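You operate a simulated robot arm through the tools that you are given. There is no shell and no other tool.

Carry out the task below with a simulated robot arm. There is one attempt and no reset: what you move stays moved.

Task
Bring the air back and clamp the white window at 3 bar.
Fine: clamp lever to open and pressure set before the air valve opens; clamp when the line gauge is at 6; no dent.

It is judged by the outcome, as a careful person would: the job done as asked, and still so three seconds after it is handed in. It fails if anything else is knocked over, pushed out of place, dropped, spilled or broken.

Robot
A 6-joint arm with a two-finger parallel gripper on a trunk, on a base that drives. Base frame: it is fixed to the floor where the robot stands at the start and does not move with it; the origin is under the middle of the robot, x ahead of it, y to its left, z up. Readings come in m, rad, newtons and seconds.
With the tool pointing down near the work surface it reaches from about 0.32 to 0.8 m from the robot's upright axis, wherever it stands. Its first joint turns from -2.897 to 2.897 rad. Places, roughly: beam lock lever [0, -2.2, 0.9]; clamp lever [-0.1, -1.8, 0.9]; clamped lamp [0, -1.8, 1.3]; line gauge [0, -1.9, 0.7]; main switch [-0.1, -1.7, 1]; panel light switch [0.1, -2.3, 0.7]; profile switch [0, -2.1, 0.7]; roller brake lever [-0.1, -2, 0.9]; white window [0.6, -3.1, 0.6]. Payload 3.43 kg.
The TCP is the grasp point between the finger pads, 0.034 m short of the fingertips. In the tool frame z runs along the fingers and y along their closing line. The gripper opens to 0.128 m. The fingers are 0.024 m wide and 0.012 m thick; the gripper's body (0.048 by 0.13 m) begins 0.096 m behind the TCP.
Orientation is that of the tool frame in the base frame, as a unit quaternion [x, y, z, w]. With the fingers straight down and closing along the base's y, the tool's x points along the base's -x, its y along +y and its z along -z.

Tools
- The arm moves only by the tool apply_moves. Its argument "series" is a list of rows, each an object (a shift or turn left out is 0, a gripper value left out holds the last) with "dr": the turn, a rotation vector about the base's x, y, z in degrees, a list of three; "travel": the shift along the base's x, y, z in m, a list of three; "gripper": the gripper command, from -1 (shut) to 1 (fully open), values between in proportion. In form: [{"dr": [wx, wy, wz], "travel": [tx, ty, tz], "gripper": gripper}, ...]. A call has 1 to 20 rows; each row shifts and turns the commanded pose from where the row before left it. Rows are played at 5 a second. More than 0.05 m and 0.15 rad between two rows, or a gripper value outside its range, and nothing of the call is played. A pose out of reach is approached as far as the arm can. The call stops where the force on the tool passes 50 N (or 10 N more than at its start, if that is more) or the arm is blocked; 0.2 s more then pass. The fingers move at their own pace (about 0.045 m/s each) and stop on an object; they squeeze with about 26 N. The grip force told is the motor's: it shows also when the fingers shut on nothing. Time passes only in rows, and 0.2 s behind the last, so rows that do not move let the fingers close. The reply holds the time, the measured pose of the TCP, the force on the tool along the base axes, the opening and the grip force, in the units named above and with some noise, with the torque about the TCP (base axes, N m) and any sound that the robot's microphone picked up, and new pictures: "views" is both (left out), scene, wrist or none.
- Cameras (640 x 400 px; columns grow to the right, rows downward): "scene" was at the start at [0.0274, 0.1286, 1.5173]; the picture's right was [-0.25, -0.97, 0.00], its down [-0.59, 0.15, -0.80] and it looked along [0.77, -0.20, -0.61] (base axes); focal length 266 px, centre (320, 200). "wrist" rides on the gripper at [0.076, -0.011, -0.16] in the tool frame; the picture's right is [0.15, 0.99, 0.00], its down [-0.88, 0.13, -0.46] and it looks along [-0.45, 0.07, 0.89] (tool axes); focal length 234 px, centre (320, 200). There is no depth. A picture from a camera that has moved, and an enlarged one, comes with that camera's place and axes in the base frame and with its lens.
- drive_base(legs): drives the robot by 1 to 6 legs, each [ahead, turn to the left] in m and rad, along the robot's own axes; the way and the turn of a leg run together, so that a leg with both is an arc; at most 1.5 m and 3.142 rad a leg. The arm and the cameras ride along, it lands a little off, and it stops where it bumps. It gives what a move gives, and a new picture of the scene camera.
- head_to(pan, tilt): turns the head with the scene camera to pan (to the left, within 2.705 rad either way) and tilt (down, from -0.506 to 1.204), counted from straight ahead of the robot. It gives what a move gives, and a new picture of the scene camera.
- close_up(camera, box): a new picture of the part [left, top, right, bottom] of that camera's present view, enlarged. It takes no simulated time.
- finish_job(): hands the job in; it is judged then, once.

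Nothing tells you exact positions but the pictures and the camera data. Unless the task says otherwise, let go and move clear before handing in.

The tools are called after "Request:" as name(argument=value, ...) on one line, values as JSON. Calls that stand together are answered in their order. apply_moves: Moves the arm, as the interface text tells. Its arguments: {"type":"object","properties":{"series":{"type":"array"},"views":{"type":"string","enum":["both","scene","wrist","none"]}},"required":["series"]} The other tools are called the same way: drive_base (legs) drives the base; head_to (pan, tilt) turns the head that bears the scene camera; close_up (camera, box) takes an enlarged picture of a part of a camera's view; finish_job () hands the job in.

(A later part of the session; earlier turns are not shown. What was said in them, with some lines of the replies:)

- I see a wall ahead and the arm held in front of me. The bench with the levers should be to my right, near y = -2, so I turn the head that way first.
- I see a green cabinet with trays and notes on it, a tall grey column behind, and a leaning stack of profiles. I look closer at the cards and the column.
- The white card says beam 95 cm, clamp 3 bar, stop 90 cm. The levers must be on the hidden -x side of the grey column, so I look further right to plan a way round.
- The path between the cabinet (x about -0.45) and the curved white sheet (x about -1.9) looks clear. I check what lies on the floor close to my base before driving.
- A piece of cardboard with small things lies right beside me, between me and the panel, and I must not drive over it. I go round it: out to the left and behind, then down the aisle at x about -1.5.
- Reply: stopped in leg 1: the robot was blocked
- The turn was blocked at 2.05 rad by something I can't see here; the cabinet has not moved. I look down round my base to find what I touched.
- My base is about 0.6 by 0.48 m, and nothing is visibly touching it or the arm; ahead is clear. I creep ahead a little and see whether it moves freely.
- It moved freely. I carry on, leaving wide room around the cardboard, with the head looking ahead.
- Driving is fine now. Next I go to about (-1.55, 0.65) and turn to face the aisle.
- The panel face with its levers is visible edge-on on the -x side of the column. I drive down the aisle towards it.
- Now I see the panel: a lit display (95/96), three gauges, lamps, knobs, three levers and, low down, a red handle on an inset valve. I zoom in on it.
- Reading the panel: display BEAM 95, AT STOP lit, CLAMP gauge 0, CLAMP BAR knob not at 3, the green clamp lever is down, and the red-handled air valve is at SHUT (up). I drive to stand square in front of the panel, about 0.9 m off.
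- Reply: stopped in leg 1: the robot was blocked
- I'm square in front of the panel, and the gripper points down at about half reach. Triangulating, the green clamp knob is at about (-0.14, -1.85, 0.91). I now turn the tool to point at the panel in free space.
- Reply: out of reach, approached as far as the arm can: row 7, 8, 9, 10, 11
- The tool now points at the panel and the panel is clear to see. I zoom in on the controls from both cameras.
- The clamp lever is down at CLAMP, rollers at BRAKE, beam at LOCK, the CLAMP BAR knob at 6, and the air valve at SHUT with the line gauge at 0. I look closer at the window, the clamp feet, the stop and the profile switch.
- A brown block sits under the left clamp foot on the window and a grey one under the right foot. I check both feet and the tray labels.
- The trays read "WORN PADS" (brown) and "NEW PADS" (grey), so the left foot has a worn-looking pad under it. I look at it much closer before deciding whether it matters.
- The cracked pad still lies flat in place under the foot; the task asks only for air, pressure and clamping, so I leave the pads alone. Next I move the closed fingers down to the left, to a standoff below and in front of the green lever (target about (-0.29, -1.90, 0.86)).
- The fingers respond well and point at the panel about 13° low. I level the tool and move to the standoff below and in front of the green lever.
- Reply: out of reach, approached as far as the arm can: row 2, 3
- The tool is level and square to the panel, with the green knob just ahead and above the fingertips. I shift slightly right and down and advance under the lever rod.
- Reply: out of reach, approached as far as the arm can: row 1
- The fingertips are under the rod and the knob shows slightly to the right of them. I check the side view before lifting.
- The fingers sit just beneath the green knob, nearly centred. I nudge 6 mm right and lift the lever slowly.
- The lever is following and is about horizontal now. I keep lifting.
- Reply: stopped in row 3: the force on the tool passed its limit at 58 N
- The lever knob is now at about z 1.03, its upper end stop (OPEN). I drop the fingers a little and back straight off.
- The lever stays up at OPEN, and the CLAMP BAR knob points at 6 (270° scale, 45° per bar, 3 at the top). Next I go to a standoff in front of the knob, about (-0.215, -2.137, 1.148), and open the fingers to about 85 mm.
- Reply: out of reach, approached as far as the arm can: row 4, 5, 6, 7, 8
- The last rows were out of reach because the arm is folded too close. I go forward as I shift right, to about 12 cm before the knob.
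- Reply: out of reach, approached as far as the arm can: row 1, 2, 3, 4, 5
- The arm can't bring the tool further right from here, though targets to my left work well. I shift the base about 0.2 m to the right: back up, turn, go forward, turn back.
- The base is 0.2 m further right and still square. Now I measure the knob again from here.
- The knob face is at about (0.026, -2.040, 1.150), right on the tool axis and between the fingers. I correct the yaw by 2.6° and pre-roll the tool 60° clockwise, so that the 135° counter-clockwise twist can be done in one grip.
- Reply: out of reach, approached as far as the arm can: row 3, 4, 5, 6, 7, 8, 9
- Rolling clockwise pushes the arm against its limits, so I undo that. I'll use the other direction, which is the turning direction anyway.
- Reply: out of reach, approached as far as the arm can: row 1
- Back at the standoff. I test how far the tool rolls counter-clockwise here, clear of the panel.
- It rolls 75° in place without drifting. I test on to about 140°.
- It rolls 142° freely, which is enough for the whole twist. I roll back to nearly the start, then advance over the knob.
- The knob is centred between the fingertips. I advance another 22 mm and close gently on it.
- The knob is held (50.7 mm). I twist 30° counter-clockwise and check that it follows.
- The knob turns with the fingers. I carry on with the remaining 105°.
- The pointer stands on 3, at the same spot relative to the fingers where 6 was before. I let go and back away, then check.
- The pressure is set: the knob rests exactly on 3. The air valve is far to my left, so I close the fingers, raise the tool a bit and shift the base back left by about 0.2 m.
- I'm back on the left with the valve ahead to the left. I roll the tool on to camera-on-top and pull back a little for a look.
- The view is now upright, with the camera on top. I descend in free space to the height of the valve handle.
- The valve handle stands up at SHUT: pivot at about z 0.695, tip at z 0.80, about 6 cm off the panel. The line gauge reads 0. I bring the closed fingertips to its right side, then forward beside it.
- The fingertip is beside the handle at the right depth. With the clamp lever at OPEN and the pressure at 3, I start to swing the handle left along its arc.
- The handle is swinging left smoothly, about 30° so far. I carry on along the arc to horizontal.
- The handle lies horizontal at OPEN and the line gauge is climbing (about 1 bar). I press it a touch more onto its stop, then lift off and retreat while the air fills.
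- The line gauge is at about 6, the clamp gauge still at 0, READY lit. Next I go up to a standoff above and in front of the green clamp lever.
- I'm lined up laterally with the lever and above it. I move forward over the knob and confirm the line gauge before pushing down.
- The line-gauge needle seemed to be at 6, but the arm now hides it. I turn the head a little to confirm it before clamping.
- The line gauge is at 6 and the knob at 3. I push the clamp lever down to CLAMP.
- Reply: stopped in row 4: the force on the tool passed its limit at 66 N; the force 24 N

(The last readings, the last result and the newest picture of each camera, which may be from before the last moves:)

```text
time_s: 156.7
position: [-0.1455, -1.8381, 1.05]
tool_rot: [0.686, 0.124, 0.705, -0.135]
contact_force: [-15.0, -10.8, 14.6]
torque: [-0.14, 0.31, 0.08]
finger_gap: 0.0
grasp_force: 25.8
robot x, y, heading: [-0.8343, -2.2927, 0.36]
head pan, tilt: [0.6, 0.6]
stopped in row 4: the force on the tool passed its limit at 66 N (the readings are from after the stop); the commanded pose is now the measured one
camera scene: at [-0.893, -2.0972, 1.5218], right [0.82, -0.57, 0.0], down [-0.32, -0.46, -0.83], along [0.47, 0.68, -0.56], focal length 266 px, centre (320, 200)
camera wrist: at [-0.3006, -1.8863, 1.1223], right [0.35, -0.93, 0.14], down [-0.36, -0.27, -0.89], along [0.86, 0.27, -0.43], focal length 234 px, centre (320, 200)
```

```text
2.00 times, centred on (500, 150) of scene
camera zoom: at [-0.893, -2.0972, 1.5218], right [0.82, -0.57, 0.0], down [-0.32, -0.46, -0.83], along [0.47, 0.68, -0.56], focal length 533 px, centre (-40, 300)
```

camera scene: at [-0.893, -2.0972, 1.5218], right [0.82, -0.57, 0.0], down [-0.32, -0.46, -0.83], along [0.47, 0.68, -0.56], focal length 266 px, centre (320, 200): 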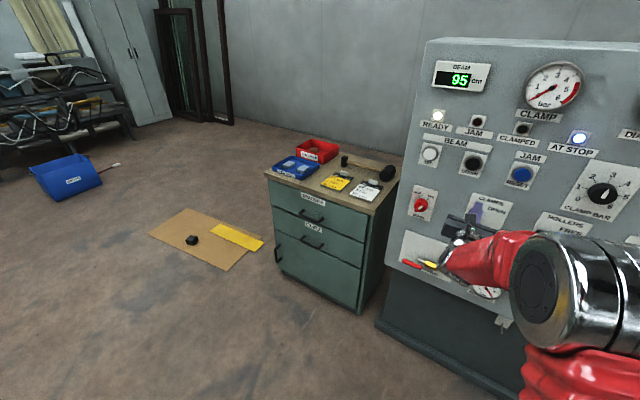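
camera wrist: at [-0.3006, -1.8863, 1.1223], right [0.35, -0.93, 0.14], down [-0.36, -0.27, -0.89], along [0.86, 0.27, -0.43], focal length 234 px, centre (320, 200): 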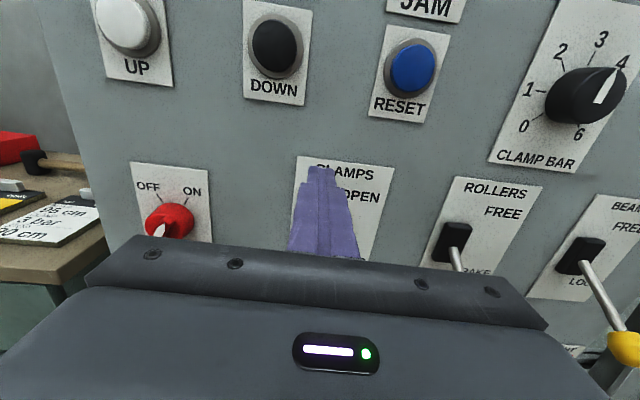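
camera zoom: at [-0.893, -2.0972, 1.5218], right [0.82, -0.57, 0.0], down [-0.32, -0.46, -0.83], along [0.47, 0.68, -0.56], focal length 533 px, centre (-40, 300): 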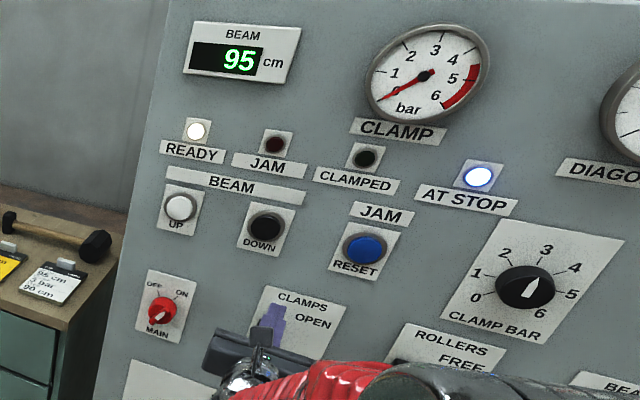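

The push stopped at z 1.05 right on the knob, probably from contact at speed. I ease off and push again, more slowly.

Request:
apply_moves(series=[{"travel": [0, 0, 0.01]}, {"travel": [0, 0, 0]}, {"travel": [0, 0, -0.005]}, {"travel": [0, 0, -0.005]}, {"travel": [0, 0, -0.005]}, {"travel": [0, 0, -0.005]}, {"travel": [0, 0, -0.005]}, {"travel": [0, 0, -0.005]}])

Request:
close_up(camera="scene", box=[420, 160, 540, 260])

```text
time_s: 158.0
position: [-0.1457, -1.8383, 1.0504]
tool_rot: [0.682, 0.121, 0.708, -0.135]
contact_force: [-14.1, -9.8, 14.5]
torque: [-0.21, 0.27, -0.03]
finger_gap: 0.0001
grasp_force: 25.5
robot x, y, heading: [-0.8323, -2.2948, 0.364]
head pan, tilt: [0.6, 0.6]
stopped in row 6: the force on the tool passed its limit at 56 N (the readings are from after the stop); the commanded pose is now the measured one
camera scene: at [-0.8931, -2.0973, 1.5218], right [0.82, -0.57, 0.0], down [-0.32, -0.46, -0.83], along [0.47, 0.68, -0.56], focal length 266 px, centre (320, 200)
camera wrist: at [-0.3014, -1.8864, 1.1208], right [0.35, -0.93, 0.13], down [-0.35, -0.26, -0.9], along [0.87, 0.27, -0.42], focal length 234 px, centre (320, 200)
```

scene: 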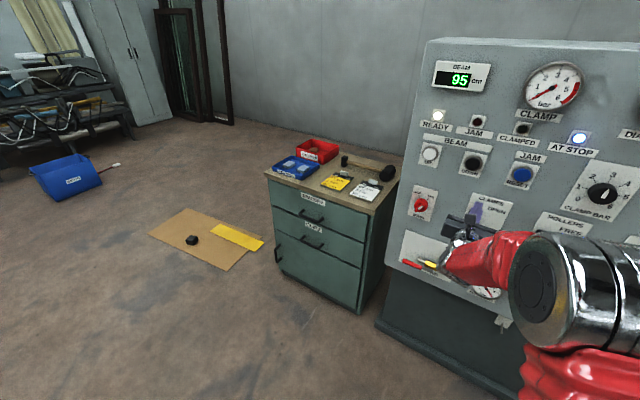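
wrist: 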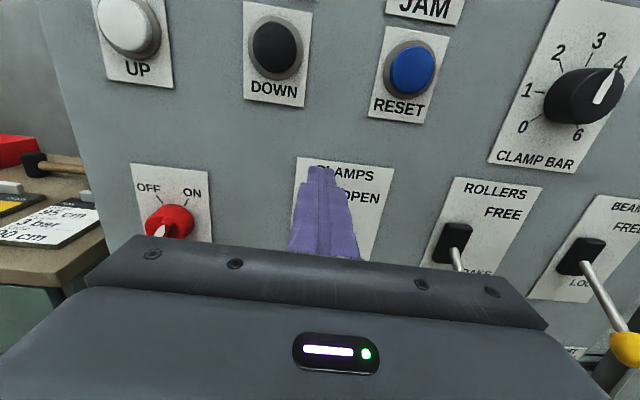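

```text
4.00 times, centred on (480, 210) of scene
camera zoom: at [-0.8931, -2.0973, 1.5218], right [0.82, -0.57, 0.0], down [-0.32, -0.46, -0.83], along [0.47, 0.68, -0.56], focal length 1065 px, centre (-320, 160)
```

zoom: 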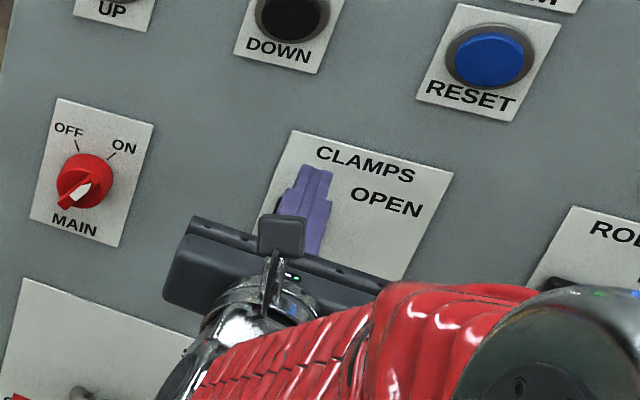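

The readings show the contact is on top of the green knob, but the grippy fingers press it inward along its rod and lock it. I lift off, level the tool, reach 1.5 cm further in, and push along the lever's own arc (down and outward).

Request:
apply_moves(series=[{"travel": [0, 0, 0.012]}, {"dr": [-0.83, 2.15, 0], "travel": [0.014, 0.0054, 0.006]}, {"travel": [0, 0, -0.008]}, {"travel": [-0.0056, -0.0022, -0.01]}, {"travel": [-0.0056, -0.0022, -0.01]}, {"travel": [-0.0047, -0.0018, -0.01]}, {"travel": [-0.0037, -0.0014, -0.01]}, {"travel": [-0.0028, -0.0011, -0.01]}, {"travel": [-0.0019, -0.0007, -0.01]}])

Request:
close_up(camera="scene", box=[400, 50, 600, 250])

```text
time_s: 160.0
position: [-0.1554, -1.8409, 0.9959]
tool_rot: [0.699, 0.125, 0.692, -0.132]
contact_force: [-0.5, 0.3, -0.1]
torque: [0.03, 0.0, -0.03]
finger_gap: 0.0001
grasp_force: 26.4
robot x, y, heading: [-0.8307, -2.2952, 0.362]
head pan, tilt: [0.6, 0.6]
camera scene: at [-0.8918, -2.0966, 1.5218], right [0.82, -0.57, 0.0], down [-0.32, -0.46, -0.82], along [0.47, 0.68, -0.57], focal length 266 px, centre (320, 200)
camera wrist: at [-0.3076, -1.8887, 1.0741], right [0.36, -0.92, 0.13], down [-0.39, -0.28, -0.88], along [0.85, 0.26, -0.46], focal length 234 px, centre (320, 200)
```

scene: 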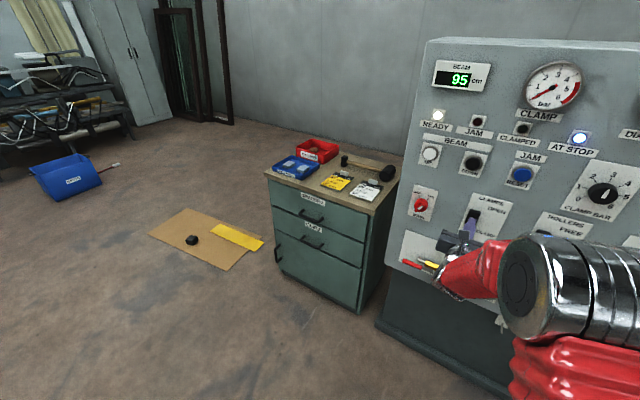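
wrist: 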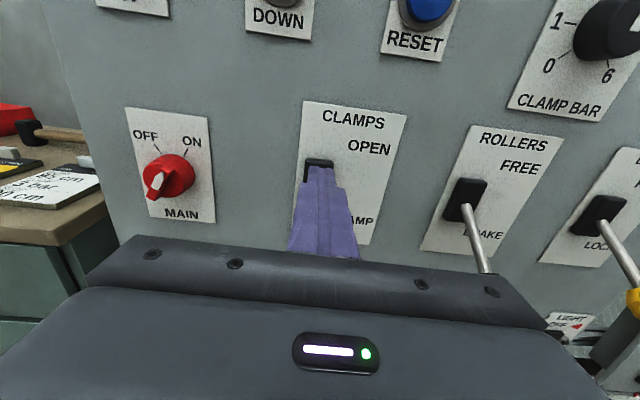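

```text
2.00 times, centred on (500, 150) of scene
camera zoom: at [-0.8918, -2.0966, 1.5218], right [0.82, -0.57, 0.0], down [-0.32, -0.46, -0.82], along [0.47, 0.68, -0.57], focal length 533 px, centre (-40, 300)
```

zoom: 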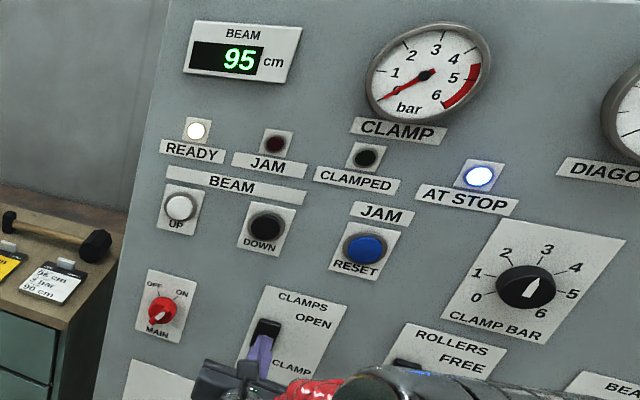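

The lever came along smoothly to about horizontal. I carry on down the arc, now slightly inward, to CLAMP.

Request:
apply_moves(series=[{"travel": [0, 0, -0.01]}, {"travel": [0.0014, 0.0005, -0.01]}, {"travel": [0.0023, 0.0009, -0.01]}, {"travel": [0.0033, 0.0013, -0.01]}, {"travel": [0.0042, 0.0016, -0.01]}, {"travel": [0.0051, 0.002, -0.01]}, {"travel": [0.0051, 0.002, -0.008]}])

Request:
close_up(camera="scene", box=[400, 50, 600, 250])

```text
time_s: 161.5
position: [-0.1389, -1.8331, 0.9464]
tool_rot: [0.691, 0.123, 0.699, -0.135]
contact_force: [-8.8, -2.0, 9.6]
torque: [0.11, -0.24, -0.03]
finger_gap: 0.0001
grasp_force: 25.8
robot x, y, heading: [-0.832, -2.2939, 0.364]
head pan, tilt: [0.6, 0.6]
stopped in row 7: the force on the tool passed its limit at 78 N (the readings are from after the stop); the commanded pose is now the measured one
camera scene: at [-0.8928, -2.097, 1.5218], right [0.82, -0.57, 0.0], down [-0.32, -0.46, -0.83], along [0.47, 0.68, -0.56], focal length 266 px, centre (320, 200)
camera wrist: at [-0.293, -1.8813, 1.0214], right [0.36, -0.93, 0.13], down [-0.37, -0.27, -0.89], along [0.86, 0.27, -0.44], focal length 234 px, centre (320, 200)
```

scene: 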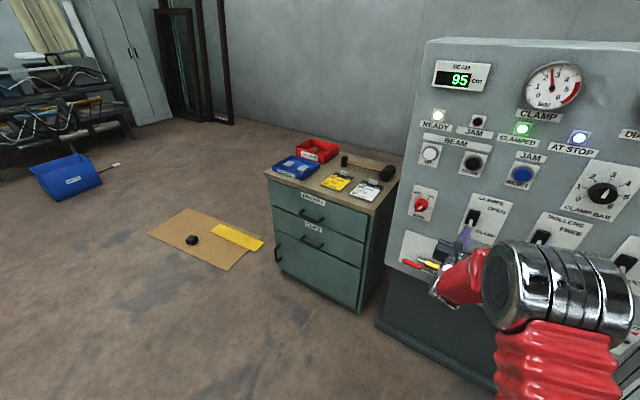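
wrist: 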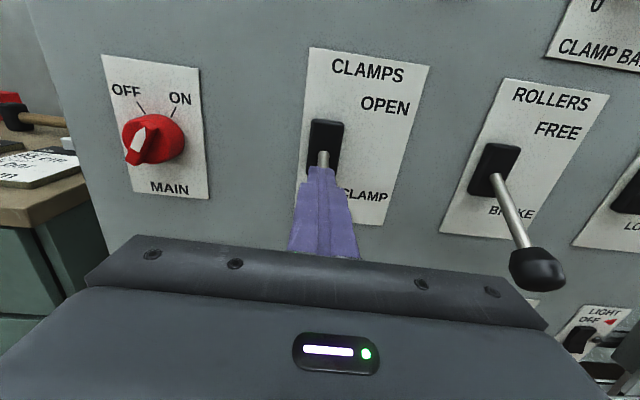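

```text
2.00 times, centred on (500, 150) of scene
camera zoom: at [-0.8928, -2.097, 1.5218], right [0.82, -0.57, 0.0], down [-0.32, -0.46, -0.83], along [0.47, 0.68, -0.56], focal length 533 px, centre (-40, 300)
```

zoom: 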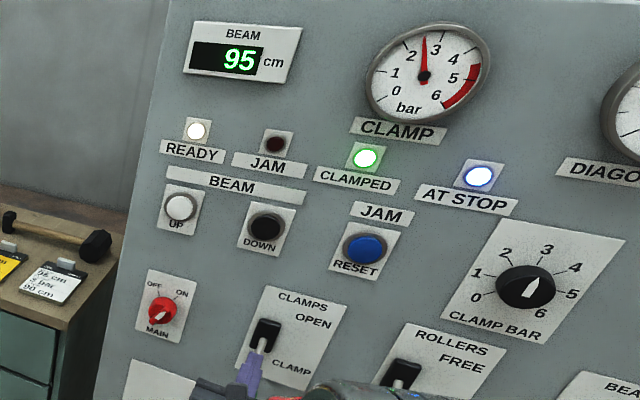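

The CLAMPED lamp is green and the clamp gauge is rising to about 3. I lift off the lever and back away.

Request:
apply_moves(series=[{"travel": [0, 0, 0.012]}, {"travel": [0, 0, 0.02]}, {"travel": [-0.0373, -0.0144, 0.01]}, {"travel": [-0.0373, -0.0144, 0]}, {"travel": [-0.0373, -0.0144, 0]}, {"travel": [-0.0373, -0.0144, 0]}])

Request:
head_to(pan=0.1, tilt=0.55)

Request:
close_up(camera="scene", box=[250, 50, 450, 175])

Request:
close_up(camera="scene", box=[260, 160, 420, 280])

```text
time_s: 162.9
position: [-0.2878, -1.8936, 0.9857]
tool_rot: [0.693, 0.124, 0.698, -0.135]
contact_force: [-0.5, 0.3, -1.2]
torque: [0.01, 0.01, -0.01]
finger_gap: 0.0003
grasp_force: 26.3
robot x, y, heading: [-0.8344, -2.2909, 0.36]
head pan, tilt: [0.6, 0.6]
camera scene: at [-0.892, -2.0966, 1.5218], right [0.82, -0.57, 0.0], down [-0.32, -0.46, -0.82], along [0.47, 0.68, -0.57], focal length 266 px, centre (320, 200)
camera wrist: at [-0.4422, -1.9404, 1.0611], right [0.36, -0.93, 0.13], down [-0.37, -0.27, -0.89], along [0.86, 0.27, -0.44], focal length 234 px, centre (320, 200)
```

scene: 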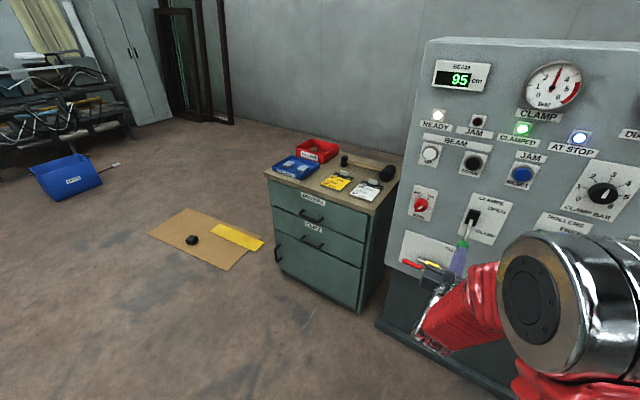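
wrist: 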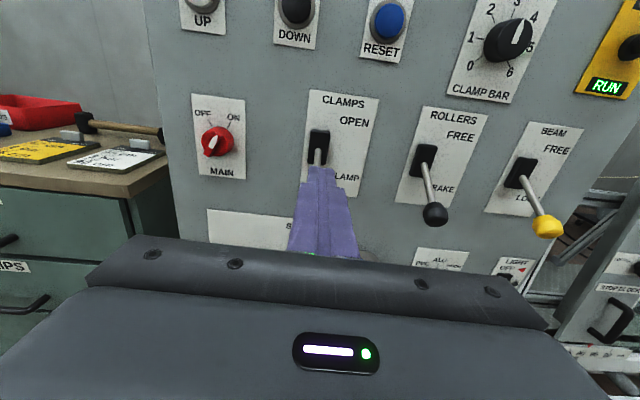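

```text
time_s: 163.8
position: [-0.288, -1.8917, 0.9866]
tool_rot: [0.693, 0.124, 0.698, -0.135]
contact_force: [-0.4, 0.3, 0.5]
torque: [-0.01, -0.01, -0.02]
finger_gap: 0.0
grasp_force: 26.0
robot x, y, heading: [-0.8356, -2.2939, 0.36]
head pan, tilt: [0.099, 0.55]
camera scene: at [-0.8623, -2.1292, 1.5263], right [0.45, -0.89, 0.0], down [-0.47, -0.23, -0.85], along [0.76, 0.38, -0.52], focal length 266 px, centre (320, 200)
```

scene: 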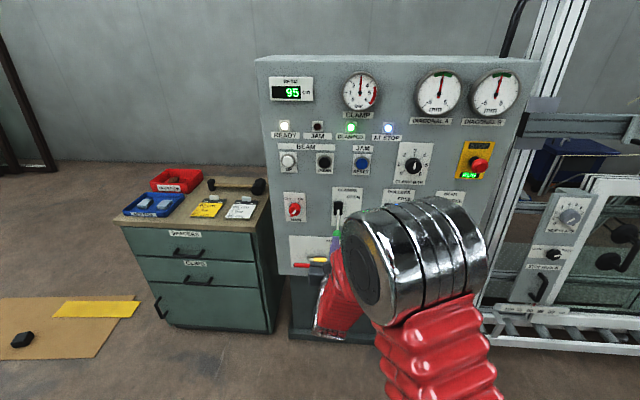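

```text
3.20 times, centred on (350, 112) of scene
camera zoom: at [-0.8623, -2.1292, 1.5263], right [0.45, -0.89, 0.0], down [-0.47, -0.23, -0.85], along [0.76, 0.38, -0.52], focal length 852 px, centre (224, 480)
```

zoom: 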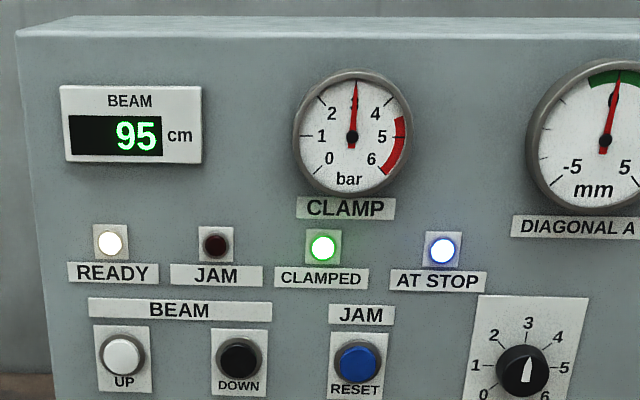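

```text
3.33 times, centred on (340, 220) of scene
camera zoom: at [-0.8623, -2.1292, 1.5263], right [0.45, -0.89, 0.0], down [-0.47, -0.23, -0.85], along [0.76, 0.38, -0.52], focal length 888 px, centre (253, 133)
```

zoom: 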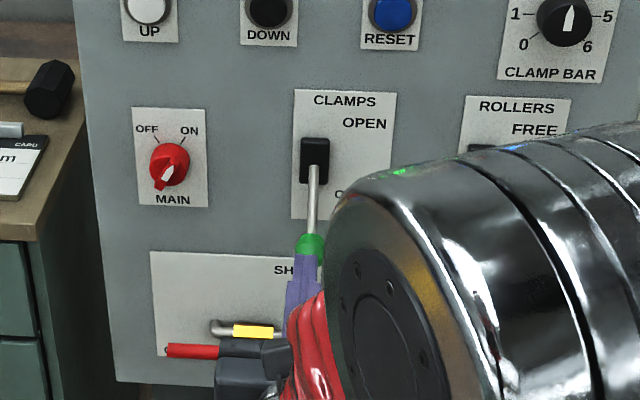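

The clamp gauge reads 3 bar, CLAMPED is lit and both diagonals are in the green. I back the robot clear and check the clamp feet on the window.

Request:
drive_base(legs=[[-0.25, 0]])

Request:
head_to(pan=-0.5, tilt=0.4)

Request:
close_up(camera="scene", box=[300, 90, 480, 200])

Request:
close_up(camera="scene", box=[60, 90, 320, 300])

```text
time_s: 166.0
position: [-0.5242, -1.9803, 0.9853]
tool_rot: [0.693, 0.125, 0.697, -0.136]
contact_force: [-0.1, -0.9, 0.7]
torque: [0.01, 0.01, 0.01]
finger_gap: 0.0
grasp_force: 25.9
robot x, y, heading: [-1.0676, -2.3785, 0.359]
head pan, tilt: [0.099, 0.55]
camera scene: at [-1.0976, -2.2184, 1.5263], right [0.44, -0.9, 0.0], down [-0.47, -0.23, -0.85], along [0.76, 0.38, -0.52], focal length 266 px, centre (320, 200)
```

scene: 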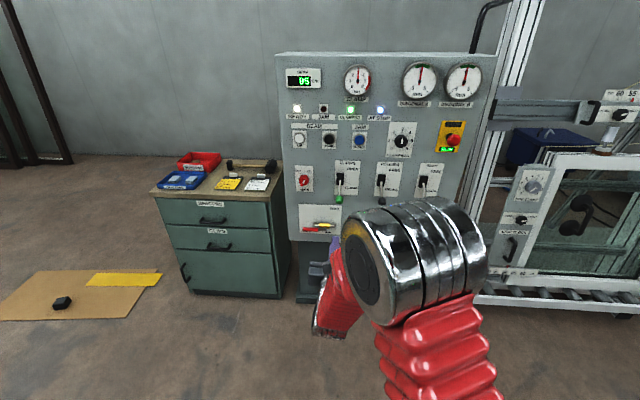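

```text
time_s: 167.0
position: [-0.523, -1.9816, 0.987]
tool_rot: [0.692, 0.123, 0.698, -0.135]
contact_force: [0.1, 0.5, 0.8]
torque: [0.0, -0.01, 0.0]
finger_gap: 0.0003
grasp_force: 26.7
robot x, y, heading: [-1.0714, -2.3821, 0.36]
head pan, tilt: [-0.499, 0.4]
camera scene: at [-1.0862, -2.271, 1.54], right [-0.14, -0.99, 0.0], down [-0.39, 0.05, -0.92], along [0.91, -0.13, -0.39], focal length 266 px, centre (320, 200)
```

scene: 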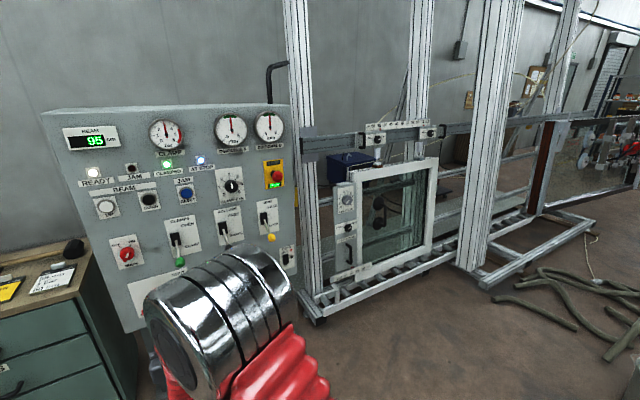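

```text
3.56 times, centred on (390, 145) of scene
camera zoom: at [-1.0862, -2.271, 1.54], right [-0.14, -0.99, 0.0], down [-0.39, 0.05, -0.92], along [0.91, -0.13, -0.39], focal length 947 px, centre (71, 396)
```

zoom: 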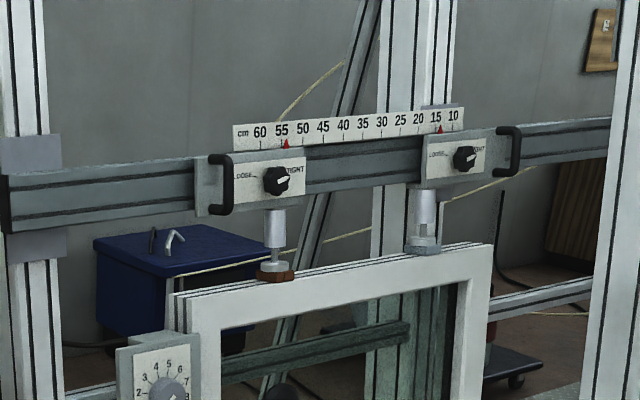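

```text
1.90 times, centred on (190, 195) of scene
camera zoom: at [-1.0862, -2.271, 1.54], right [-0.14, -0.99, 0.0], down [-0.39, 0.05, -0.92], along [0.91, -0.13, -0.39], focal length 507 px, centre (568, 210)
```

zoom: 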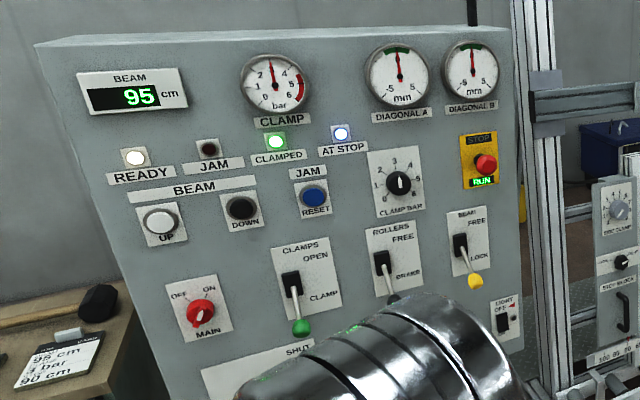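

Both feet are pressed down on their pads and the clamp gauge holds at 3. I take one last close look at the left foot for a dent.

Request:
close_up(camera="scene", box=[350, 140, 410, 180])

Request:
close_up(camera="scene", box=[400, 130, 460, 170])

```text
10.00 times, centred on (380, 160) of scene
camera zoom: at [-1.0862, -2.271, 1.54], right [-0.14, -0.99, 0.0], down [-0.39, 0.05, -0.92], along [0.91, -0.13, -0.39], focal length 2663 px, centre (-280, 600)
```

zoom: 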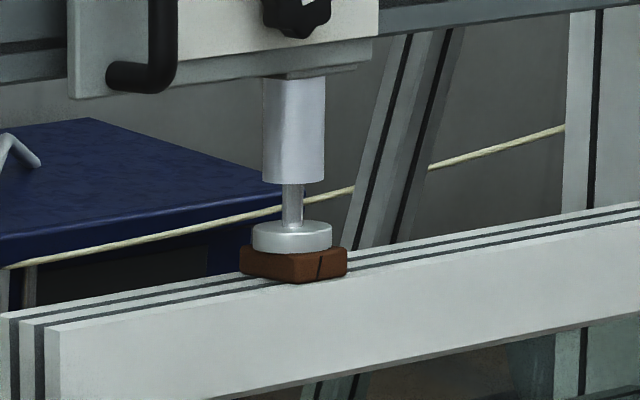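

```text
10.00 times, centred on (430, 150) of scene
camera zoom: at [-1.0862, -2.271, 1.54], right [-0.14, -0.99, 0.0], down [-0.39, 0.05, -0.92], along [0.91, -0.13, -0.39], focal length 2663 px, centre (-780, 700)
```

zoom: 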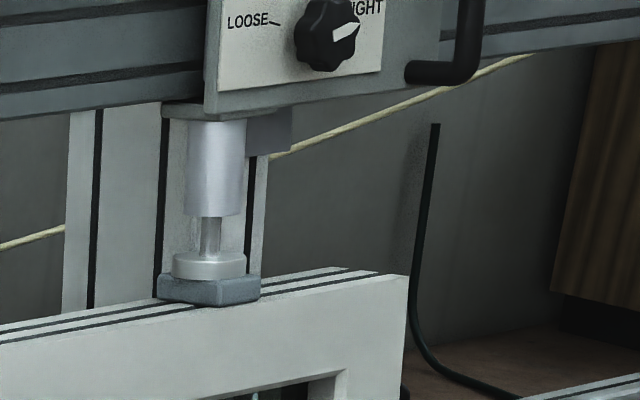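

The window is clamped: both feet sit on their pads, there is no dent, the clamp gauge is at 3, the line is at 6, and the arm is clear. I hand the job in.

Request:
finish_job()

```text
The job is handed in.
```

The air is back on and the white window is clamped at 3 bar. The CLAMPED lamp is lit, the clamp gauge holds at 3, and I saw no dent in close-up.

1. **Clamp lever to OPEN:** I lifted it to its upper stop while the air was still off.
2. **Pressure set:** I turned the CLAMP BAR knob from 6 to 3, as on the white card.
3. **Air valve opened:** I opened it only after the first two steps, and the line gauge rose to 6.
4. **Clamped:** With the line gauge at 6, I pushed the lever down to CLAMP. It stuck on the first two tries, and the third try, along its arc, worked. Both feet came down on their pads.

**Worn pad:** the left clamp foot is pressing on a brown, cracked pad like the one in the WORN PADS tray. I noticed it before clamping and left it in place, because the task did not ask for a swap. You may want to change it before the next job.

I saw nothing else moved or knocked over. The robot is backed clear of the panel.
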